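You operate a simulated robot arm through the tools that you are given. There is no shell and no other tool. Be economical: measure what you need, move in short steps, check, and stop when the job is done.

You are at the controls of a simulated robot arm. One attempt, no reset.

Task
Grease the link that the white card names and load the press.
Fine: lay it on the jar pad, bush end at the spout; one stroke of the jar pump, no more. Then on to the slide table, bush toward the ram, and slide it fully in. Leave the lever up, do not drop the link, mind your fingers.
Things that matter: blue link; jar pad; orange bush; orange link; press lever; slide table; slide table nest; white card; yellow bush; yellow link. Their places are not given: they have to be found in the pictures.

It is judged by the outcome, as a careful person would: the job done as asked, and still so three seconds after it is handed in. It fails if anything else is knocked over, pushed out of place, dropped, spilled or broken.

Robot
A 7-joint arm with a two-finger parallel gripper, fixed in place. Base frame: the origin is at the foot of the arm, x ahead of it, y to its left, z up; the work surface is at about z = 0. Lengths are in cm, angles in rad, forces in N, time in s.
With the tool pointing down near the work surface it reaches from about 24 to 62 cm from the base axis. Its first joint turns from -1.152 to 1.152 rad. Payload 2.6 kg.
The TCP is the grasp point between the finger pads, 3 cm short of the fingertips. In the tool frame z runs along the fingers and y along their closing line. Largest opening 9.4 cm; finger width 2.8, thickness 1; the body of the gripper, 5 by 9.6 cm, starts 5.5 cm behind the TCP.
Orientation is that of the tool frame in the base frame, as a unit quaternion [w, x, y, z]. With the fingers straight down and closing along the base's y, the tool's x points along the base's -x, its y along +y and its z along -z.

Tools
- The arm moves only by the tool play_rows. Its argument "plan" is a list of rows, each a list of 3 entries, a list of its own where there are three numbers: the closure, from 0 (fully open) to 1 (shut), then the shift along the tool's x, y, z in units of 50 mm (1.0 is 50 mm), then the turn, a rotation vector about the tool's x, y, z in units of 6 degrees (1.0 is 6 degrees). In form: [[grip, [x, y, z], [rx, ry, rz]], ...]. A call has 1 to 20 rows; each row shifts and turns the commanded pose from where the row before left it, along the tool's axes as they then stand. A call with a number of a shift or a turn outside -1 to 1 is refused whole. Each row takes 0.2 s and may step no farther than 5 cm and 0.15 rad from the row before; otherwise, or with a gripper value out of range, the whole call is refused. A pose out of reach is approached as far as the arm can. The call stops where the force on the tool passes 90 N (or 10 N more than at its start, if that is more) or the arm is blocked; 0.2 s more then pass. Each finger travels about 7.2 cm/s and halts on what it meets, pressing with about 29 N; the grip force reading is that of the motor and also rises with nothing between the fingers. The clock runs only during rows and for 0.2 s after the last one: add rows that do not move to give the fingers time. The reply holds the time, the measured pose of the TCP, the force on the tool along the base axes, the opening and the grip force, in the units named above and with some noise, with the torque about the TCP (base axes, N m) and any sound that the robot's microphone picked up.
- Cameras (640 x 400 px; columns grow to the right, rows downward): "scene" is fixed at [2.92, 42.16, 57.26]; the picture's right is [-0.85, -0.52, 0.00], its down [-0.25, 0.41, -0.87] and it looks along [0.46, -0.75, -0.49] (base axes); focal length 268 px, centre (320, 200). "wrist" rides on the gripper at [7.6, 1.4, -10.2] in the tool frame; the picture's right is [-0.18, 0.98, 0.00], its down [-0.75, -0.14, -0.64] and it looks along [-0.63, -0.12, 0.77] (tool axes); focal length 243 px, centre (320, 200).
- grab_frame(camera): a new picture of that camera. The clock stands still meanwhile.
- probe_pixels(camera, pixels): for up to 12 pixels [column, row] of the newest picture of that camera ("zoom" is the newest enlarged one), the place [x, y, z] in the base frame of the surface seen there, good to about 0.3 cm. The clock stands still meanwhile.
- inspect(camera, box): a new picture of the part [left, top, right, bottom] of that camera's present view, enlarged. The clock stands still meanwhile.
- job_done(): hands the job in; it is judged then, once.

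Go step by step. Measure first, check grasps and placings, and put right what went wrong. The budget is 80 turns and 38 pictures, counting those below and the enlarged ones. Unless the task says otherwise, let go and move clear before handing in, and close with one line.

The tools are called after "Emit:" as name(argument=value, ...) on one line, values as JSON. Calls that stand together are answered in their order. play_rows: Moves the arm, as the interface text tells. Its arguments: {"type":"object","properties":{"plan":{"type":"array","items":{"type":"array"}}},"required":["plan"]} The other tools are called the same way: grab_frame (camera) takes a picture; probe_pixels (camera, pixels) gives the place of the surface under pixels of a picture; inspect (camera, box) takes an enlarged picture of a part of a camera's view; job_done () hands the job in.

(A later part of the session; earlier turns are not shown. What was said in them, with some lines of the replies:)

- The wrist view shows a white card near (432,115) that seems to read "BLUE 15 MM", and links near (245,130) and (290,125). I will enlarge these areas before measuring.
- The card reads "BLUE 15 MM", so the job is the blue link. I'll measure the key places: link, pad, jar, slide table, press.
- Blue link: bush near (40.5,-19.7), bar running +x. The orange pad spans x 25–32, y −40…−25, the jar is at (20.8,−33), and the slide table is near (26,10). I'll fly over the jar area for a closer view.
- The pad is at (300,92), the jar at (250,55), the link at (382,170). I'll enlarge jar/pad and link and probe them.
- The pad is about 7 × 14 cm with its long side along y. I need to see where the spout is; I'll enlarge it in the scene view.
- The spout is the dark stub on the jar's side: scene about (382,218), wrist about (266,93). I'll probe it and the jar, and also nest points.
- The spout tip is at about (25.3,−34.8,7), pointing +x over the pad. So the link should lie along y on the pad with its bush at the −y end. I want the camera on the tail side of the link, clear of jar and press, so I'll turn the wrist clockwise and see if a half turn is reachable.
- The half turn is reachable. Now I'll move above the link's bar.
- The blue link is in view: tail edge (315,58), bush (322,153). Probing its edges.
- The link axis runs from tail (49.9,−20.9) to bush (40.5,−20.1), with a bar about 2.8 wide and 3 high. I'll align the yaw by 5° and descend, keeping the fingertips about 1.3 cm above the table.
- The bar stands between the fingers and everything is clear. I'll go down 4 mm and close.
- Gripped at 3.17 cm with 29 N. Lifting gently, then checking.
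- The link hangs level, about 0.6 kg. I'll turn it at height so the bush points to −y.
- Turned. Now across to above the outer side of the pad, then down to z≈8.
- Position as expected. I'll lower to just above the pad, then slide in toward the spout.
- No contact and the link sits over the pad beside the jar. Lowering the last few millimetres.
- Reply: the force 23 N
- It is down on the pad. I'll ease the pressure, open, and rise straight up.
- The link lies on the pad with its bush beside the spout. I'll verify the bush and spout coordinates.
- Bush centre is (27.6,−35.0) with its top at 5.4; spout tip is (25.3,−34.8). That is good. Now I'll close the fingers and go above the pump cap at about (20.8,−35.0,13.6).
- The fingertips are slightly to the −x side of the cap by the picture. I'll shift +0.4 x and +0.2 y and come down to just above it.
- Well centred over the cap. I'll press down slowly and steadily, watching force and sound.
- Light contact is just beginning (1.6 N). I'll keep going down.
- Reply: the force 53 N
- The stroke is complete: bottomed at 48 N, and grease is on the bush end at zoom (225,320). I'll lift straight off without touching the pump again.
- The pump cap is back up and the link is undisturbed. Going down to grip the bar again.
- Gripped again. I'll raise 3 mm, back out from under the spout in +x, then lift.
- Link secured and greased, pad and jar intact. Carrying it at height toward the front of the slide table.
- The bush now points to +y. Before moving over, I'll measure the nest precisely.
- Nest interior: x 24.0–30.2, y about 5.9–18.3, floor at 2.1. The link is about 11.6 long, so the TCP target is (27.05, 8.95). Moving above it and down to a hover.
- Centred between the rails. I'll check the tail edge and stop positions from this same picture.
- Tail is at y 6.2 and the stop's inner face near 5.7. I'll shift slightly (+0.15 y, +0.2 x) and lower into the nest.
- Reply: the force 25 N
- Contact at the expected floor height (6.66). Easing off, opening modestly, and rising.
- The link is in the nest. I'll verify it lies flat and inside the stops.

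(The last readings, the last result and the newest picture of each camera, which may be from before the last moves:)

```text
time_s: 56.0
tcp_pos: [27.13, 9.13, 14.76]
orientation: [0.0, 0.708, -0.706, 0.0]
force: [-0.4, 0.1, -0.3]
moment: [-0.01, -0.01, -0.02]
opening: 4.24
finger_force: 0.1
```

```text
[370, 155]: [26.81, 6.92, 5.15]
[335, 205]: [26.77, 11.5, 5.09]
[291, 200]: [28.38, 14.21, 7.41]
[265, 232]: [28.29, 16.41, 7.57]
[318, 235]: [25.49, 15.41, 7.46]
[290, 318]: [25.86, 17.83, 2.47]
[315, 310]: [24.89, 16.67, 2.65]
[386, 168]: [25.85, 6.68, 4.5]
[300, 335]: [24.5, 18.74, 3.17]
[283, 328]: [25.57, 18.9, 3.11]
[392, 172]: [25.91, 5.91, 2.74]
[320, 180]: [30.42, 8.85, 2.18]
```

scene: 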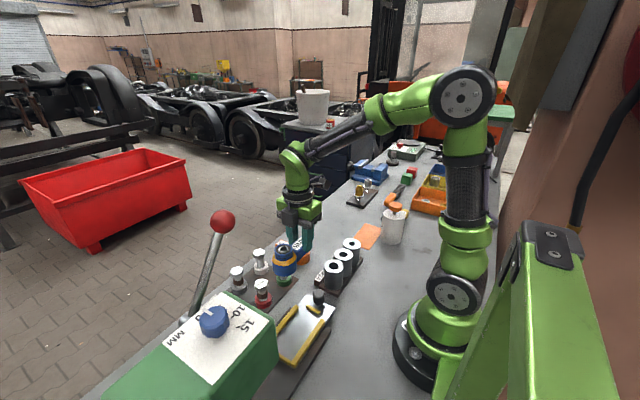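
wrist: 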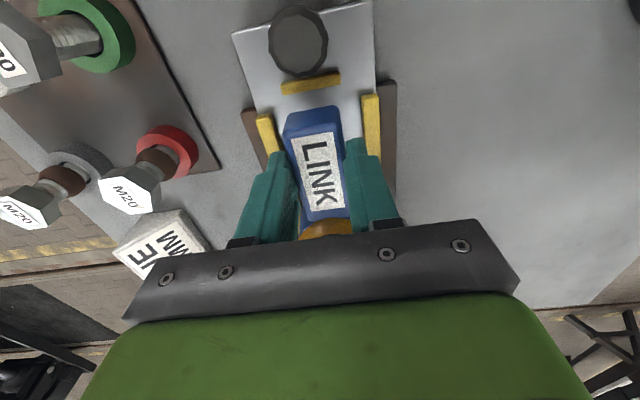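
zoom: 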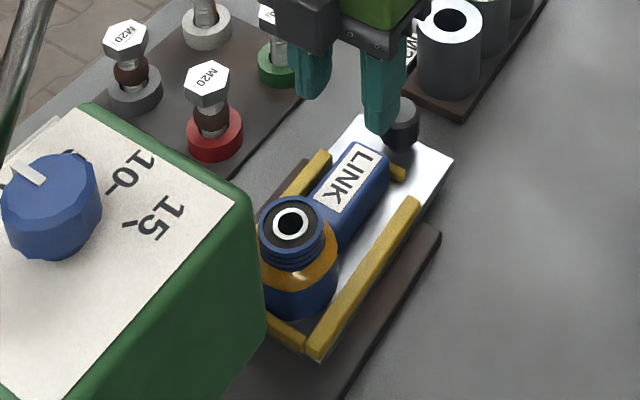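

Link flat (5.1 bar, 7.5 bush) and within the stops. Now I'll locate the press front to plan the push on the black handle at (26.9,3.2).

Emit:
probe_pixels(camera="zoom", pixels=[[238, 195], [110, 110], [150, 215], [245, 230], [255, 300], [262, 330], [230, 215], [250, 350], [403, 108], [401, 140], [40, 150], [225, 380]])

```text
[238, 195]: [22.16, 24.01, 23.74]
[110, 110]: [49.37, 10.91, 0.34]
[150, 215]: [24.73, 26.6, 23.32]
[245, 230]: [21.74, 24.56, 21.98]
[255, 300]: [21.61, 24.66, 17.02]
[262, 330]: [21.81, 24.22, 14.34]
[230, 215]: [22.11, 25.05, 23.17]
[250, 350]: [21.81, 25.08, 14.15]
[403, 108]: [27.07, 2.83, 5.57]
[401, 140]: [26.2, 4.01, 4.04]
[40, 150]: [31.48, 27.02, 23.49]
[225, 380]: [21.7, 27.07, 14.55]
```

The press head front is at y≈24, underside z≈14. The M24 socket stands close behind the handle, so pushing from behind is too tight. I'll instead grip the handle at (27.0,3.0) from the ±x sides.

Emit:
play_rows(plan=[[0.47, [0.4, 0.026, 0], [0, 0, 0]], [0.47, [0.413, 0, 0], [0, 0, 0]], [0.47, [0.413, 0, 0], [0, 0, 0]], [0.47, [0, 0, 0], [0, 0, 0]], [0.47, [0, 0, 0.5], [0, 0, 0]], [0.47, [0, 0, 0.4], [0, 0, 0]], [0.47, [0, 0, 0], [0, 0, 0]]])

Emit:
grab_frame(camera="wrist")

```text
time_s: 57.6
tcp_pos: [27.06, 3.0, 9.98]
orientation: [0.0, -0.707, 0.708, 0.001]
force: [0.1, -0.1, -1.1]
moment: [0.01, 0.02, 0.03]
opening: 4.97
finger_force: 0.0
```

```text
6 pictures are left
```

wrist: 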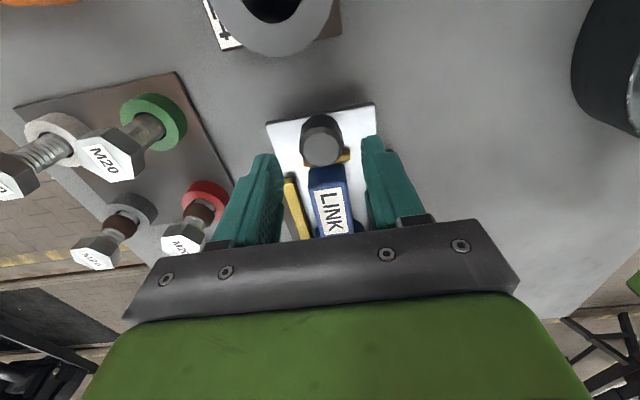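

The handle (322,140) sits between the fingers. Lowering and gripping it.

Emit:
play_rows(plan=[[0.47, [0, 0, 0.3], [0, 0, 0]], [0.47, [0, 0, 0.3], [0, 0, 0]], [0.47, [0, 0, 0.13], [0, 0, 0]], [0.47, [0, 0, 0], [0, 0, 0]], [0.65, [0, 0, 0], [0, 0, 0]], [0.8, [0, 0, 0], [0, 0, 0]], [0.9, [0, 0, 0], [0, 0, 0]], [0.9, [0, 0, 0], [0, 0, 0]]])

```text
time_s: 59.4
tcp_pos: [26.94, 3.0, 6.4]
orientation: [0.001, 0.707, -0.707, 0.0]
force: [-3.5, -0.6, -1.2]
moment: [0.01, -0.13, -0.07]
opening: 2.89
finger_force: 44.7
```

The handle is gripped (2.9 cm). I'll slide it gently toward the ram by 3 cm and check forces.

Emit:
play_rows(plan=[[0.9, [-0.05, 0, 0], [0, 0, 0]], [0.9, [-0.1, 0, 0], [0, 0, 0]], [0.9, [-0.15, 0, 0], [0, 0, 0]], [0.9, [-0.15, 0, 0], [0, 0, 0]], [0.9, [-0.1, 0, 0], [0, 0, 0]], [0.9, [-0.05, 0, 0], [0, 0, 0]], [0.9, [0, 0, 0], [0, 0, 0]]])

Emit:
inspect(camera="scene", box=[200, 240, 360, 390])

```text
time_s: 61.0
tcp_pos: [27.06, 5.94, 6.32]
orientation: [0.001, 0.707, -0.707, -0.001]
force: [1.4, -0.2, -21.4]
moment: [-0.22, -0.11, -0.07]
opening: 2.93
finger_force: 45.1
```

```text
2.67 times, centred on (280, 315) of scene
```

zoom: 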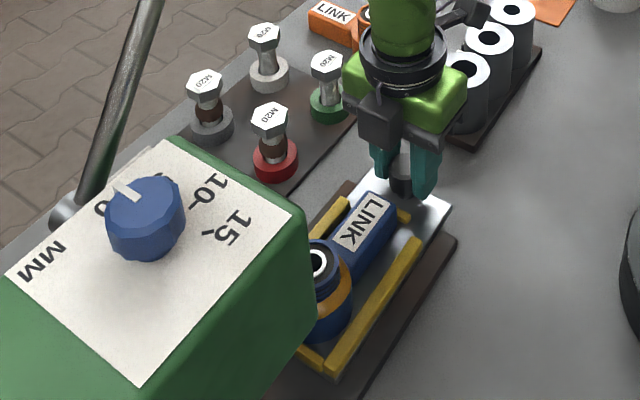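

It slides freely; there's a slight vertical pull (−21 N), which I'll relax while continuing.

Emit:
play_rows(plan=[[0.9, [-0.05, 0, 0.015], [0, 0, 0]], [0.9, [-0.1, 0, 0], [0, 0, 0]], [0.9, [-0.15, 0, 0], [0, 0, 0]], [0.9, [-0.15, 0, 0], [0, 0, 0]], [0.9, [-0.1, 0, 0], [0, 0, 0]], [0.9, [-0.05, 0, 0], [0, 0, 0]], [0.9, [0, 0, 0], [0, 0, 0]]])

```text
time_s: 62.6
tcp_pos: [26.94, 9.09, 6.3]
orientation: [0.0, 0.707, -0.707, 0.0]
force: [-14.4, 0.0, 17.5]
moment: [-0.45, 0.2, -0.06]
opening: 2.87
finger_force: 45.1
```

Emit:
play_rows(plan=[[0.9, [-0.05, 0.01, -0.006], [0, 0, 0]], [0.9, [-0.1, 0, 0], [0, 0, 0]], [0.9, [-0.15, 0, 0], [0, 0, 0]], [0.9, [-0.15, 0, 0], [0, 0, 0]], [0.9, [-0.1, 0, 0], [0, 0, 0]], [0.9, [-0.05, 0, 0], [0, 0, 0]], [0.9, [0, 0, 0], [0, 0, 0]]])

```text
time_s: 64.2
tcp_pos: [27.05, 12.04, 6.33]
orientation: [0.001, 0.708, -0.706, 0.0]
force: [7.0, 0.0, -24.4]
moment: [0.01, -0.1, -0.23]
opening: 2.91
finger_force: 44.6
```

Emit:
play_rows(plan=[[0.9, [-0.05, 0, 0.006], [0, 0, 0]], [0.9, [-0.1, 0, 0], [0, 0, 0]], [0.9, [-0.1, 0, 0], [0, 0, 0]], [0.9, [-0.1, 0, 0], [0, 0, 0]], [0.9, [-0.05, 0, 0], [0, 0, 0]], [0.9, [0, 0, 0], [0, 0, 0]]])

Emit:
inspect(camera="scene", box=[160, 190, 360, 390])

```text
time_s: 65.6
tcp_pos: [27.02, 13.93, 6.37]
orientation: [0.0, 0.708, -0.706, 0.0]
force: [-6.9, 0.2, 16.6]
moment: [-0.99, 0.15, 0.05]
opening: 2.92
finger_force: 45.5
```

```text
2.00 times, centred on (260, 290) of scene
```

zoom: 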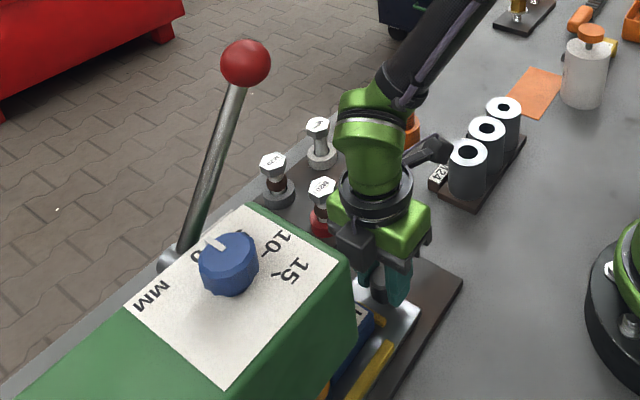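

The slide moves with the handle, and the press head and lever are still clear. I'll continue in small steps, watching the y force for the stop.

Emit:
play_rows(plan=[[0.9, [-0.06, 0, -0.003], [0, 0, 0]], [0.9, [-0.06, 0, 0], [0, 0, 0]], [0.9, [-0.06, 0, 0], [0, 0, 0]], [0.9, [-0.06, 0, 0], [0, 0, 0]], [0.9, [0, 0, 0], [0, 0, 0]]])

```text
time_s: 66.8
tcp_pos: [27.05, 15.15, 6.44]
orientation: [-0.001, -0.707, 0.707, 0.0]
force: [-5.4, 0.3, 16.0]
moment: [-0.34, 0.18, -0.05]
opening: 2.87
finger_force: 44.9
```

Emit:
play_rows(plan=[[0.9, [-0.06, 0, 0], [0, 0, 0]], [0.9, [-0.06, 0, 0], [0, 0, 0]], [0.9, [-0.06, 0, 0], [0, 0, 0]], [0.9, [-0.06, 0, 0], [0, 0, 0]], [0.9, [0, 0, 0], [0, 0, 0]]])

```text
time_s: 68.0
tcp_pos: [26.99, 16.43, 6.39]
orientation: [0.001, -0.707, 0.707, 0.0]
force: [-4.2, 1.2, 24.5]
moment: [0.03, 0.23, -0.11]
opening: 2.9
finger_force: 45.1
```

Emit:
play_rows(plan=[[0.9, [-0.04, 0, -0.005], [0, 0, 0]], [0.9, [-0.04, 0, 0], [0, 0, 0]], [0.9, [-0.04, 0, 0], [0, 0, 0]], [0.9, [-0.04, 0, 0], [0, 0, 0]], [0.9, [0, 0, 0], [0, 0, 0]]])

```text
time_s: 69.2
tcp_pos: [26.97, 16.91, 6.21]
orientation: [-0.003, -0.705, 0.709, -0.002]
force: [2.8, -37.2, 3.5]
moment: [-0.74, -0.36, 0.03]
opening: 2.89
finger_force: 45.0
```

A −37 N y force at y=16.9 suggests the end stop. I'll nudge slightly once to confirm it is solid.

Emit:
play_rows(plan=[[0.9, [-0.03, 0, 0], [0, 0, 0]], [0.9, [0, 0, 0], [0, 0, 0]]])

Emit:
inspect(camera="scene", box=[160, 190, 360, 390])

```text
time_s: 69.8
tcp_pos: [27.06, 17.08, 6.28]
orientation: [-0.002, -0.706, 0.708, -0.001]
force: [3.7, -36.9, -4.8]
moment: [-0.68, -0.24, 0.02]
opening: 2.89
finger_force: 44.9
```

```text
2.00 times, centred on (260, 290) of scene
```

zoom: 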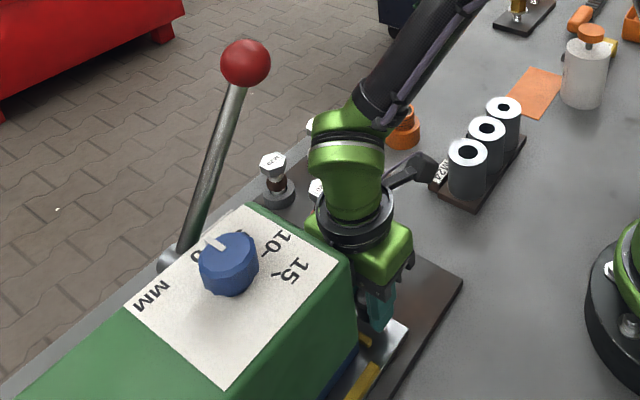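

The push force stays steady at 37 N, so it's either the stop or finger slip. I'll relax, open, lift clear and measure the handle's place.

Emit:
play_rows(plan=[[0.9, [0.04, 0, 0], [0, 0, 0]], [0.7, [0, 0, 0], [0, 0, 0]], [0.5, [0, 0, 0], [0, 0, 0]], [0.47, [0, 0, 0], [0, 0, 0]], [0.47, [0, 0, -0.1], [0, 0, 0]], [0.47, [0, 0, -0.4], [0, 0, 0]], [0.47, [0, 0, -0.4], [0, 0, 0]], [0.47, [0.5, 0, 0], [0, 0, 0]], [0.47, [0.7, 0, 0], [0, 0, 0]], [0.47, [0, 0, 0], [0, 0, 0]]])

Emit:
grab_frame(camera="wrist")

```text
time_s: 72.0
tcp_pos: [26.96, 11.09, 10.9]
orientation: [0.001, 0.707, -0.707, 0.0]
force: [-0.2, -0.3, 0.0]
moment: [0.0, -0.01, 0.02]
opening: 4.96
finger_force: 0.1
```

```text
2 pictures are left
```

wrist: 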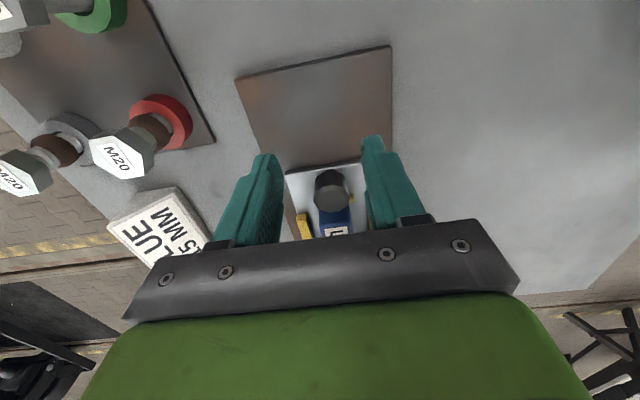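

Emit:
probe_pixels(camera="wrist", pixels=[[332, 190], [331, 173], [331, 208], [318, 188], [346, 188], [300, 174], [355, 165], [335, 218], [305, 225], [330, 235]])

```text
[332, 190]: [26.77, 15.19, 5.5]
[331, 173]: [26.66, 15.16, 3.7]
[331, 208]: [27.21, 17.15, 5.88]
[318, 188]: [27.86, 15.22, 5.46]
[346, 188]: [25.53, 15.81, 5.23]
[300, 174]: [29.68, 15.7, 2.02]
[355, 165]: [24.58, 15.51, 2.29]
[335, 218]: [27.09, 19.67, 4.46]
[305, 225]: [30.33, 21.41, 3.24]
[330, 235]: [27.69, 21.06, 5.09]
```

The table has travelled about 13.3 cm, while the fingers moved 14, so they slipped a little at the end. I'll confirm the stop by pushing the handle from behind with closed fingers.

Emit:
play_rows(plan=[[1, [0, 0, 0], [0, 0, 0]], [1, [0, 0, 0], [0, 0, 0]], [1, [0, 0, 0], [0, 0, 0]], [1, [0, 0, 0.5], [0, 0, 0]], [1, [0, 0, 0.42], [0, 0, 0]], [1, [-0.15, 0, 0], [0, 0, 0]], [1, [-0.15, 0, 0], [0, 0, 0]], [1, [-0.1, 0, 0], [0, 0, 0]], [1, [0, 0, 0], [0, 0, 0]]])

```text
time_s: 74.0
tcp_pos: [27.01, 13.17, 6.29]
orientation: [0.001, -0.707, 0.707, 0.0]
force: [0.9, -0.6, -0.1]
moment: [0.01, 0.01, -0.01]
opening: 0.0
finger_force: 28.5
```

Emit:
play_rows(plan=[[1, [-0.04, 0, 0], [0, 0, 0]], [1, [-0.04, 0, 0], [0, 0, 0]], [1, [-0.04, 0, 0], [0, 0, 0]], [1, [-0.04, 0, 0], [0, 0, 0]], [1, [0, 0, 0], [0, 0, 0]]])

```text
time_s: 75.2
tcp_pos: [26.98, 13.69, 6.19]
orientation: [-0.002, -0.705, 0.709, -0.002]
force: [-5.7, -36.8, 25.2]
moment: [0.16, -0.18, 0.15]
opening: 0.02
finger_force: 28.6
```

Emit:
play_rows(plan=[[1, [-0.04, 0, -0.01], [0, 0, 0]], [1, [-0.02, 0, 0], [0, 0, 0]], [1, [0, 0, 0], [0, 0, 0]]])

```text
time_s: 76.0
tcp_pos: [26.96, 13.77, 6.23]
orientation: [-0.006, -0.704, 0.711, -0.001]
force: [-15.7, -62.6, 52.1]
moment: [0.42, -0.54, 0.7]
opening: 0.02
finger_force: 29.3
```

Force rises to 63 N with no travel: it is a hard stop, and the slide is fully in. Backing straight off and rising clear.

Emit:
play_rows(plan=[[1, [0.08, 0, 0], [0, 0, 0]], [1, [0.3, 0, 0], [0, 0, 0]], [1, [0.3, 0, -0.3], [0, 0, 0]], [1, [0.3, 0, -0.6], [0, 0, 0]], [1, [0.5, 0, -0.7], [0, 0, 0]], [1, [0.5, 0, -0.7], [0, 0, 0]], [1, [0.6, -0.2, -0.6], [0, 0, 0]], [1, [0.6, -0.2, -0.6], [0, 0, 0]], [1, [0, 0, 0], [0, 0, 0]]])

Emit:
grab_frame(camera="scene")

Emit:
inspect(camera="wrist", box=[200, 60, 440, 240])

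```text
time_s: 78.0
tcp_pos: [29.0, -1.78, 23.79]
orientation: [0.0, 0.707, -0.707, 0.001]
force: [-0.1, 0.7, -0.4]
moment: [-0.01, -0.02, -0.01]
opening: 0.01
finger_force: 28.8
```

```text
1 pictures are left
```

scene: 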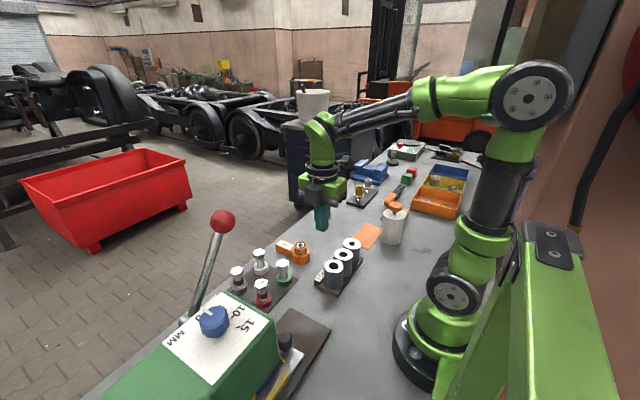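

```text
2.22 times, centred on (320, 150) of wrist
```

zoom: 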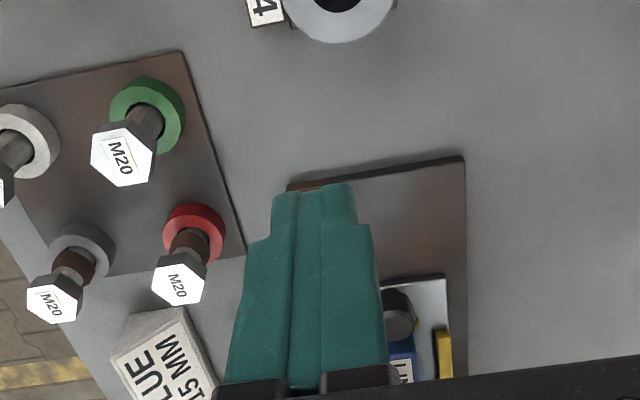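

The slide table is fully in with the link in its nest. The lever is up (222,222), everything else stands as it was, and the arm is clear, so I'm handing in.

Emit:
job_done()

```text
The job is handed in.
```

The blue link got one stroke of grease and is in the nest, bush toward the ram. The slide table is against its stop, the lever is still up, and nothing was dropped or knocked over. I left the press dial alone: the card also says 15 MM, but you didn't ask for it to be set.
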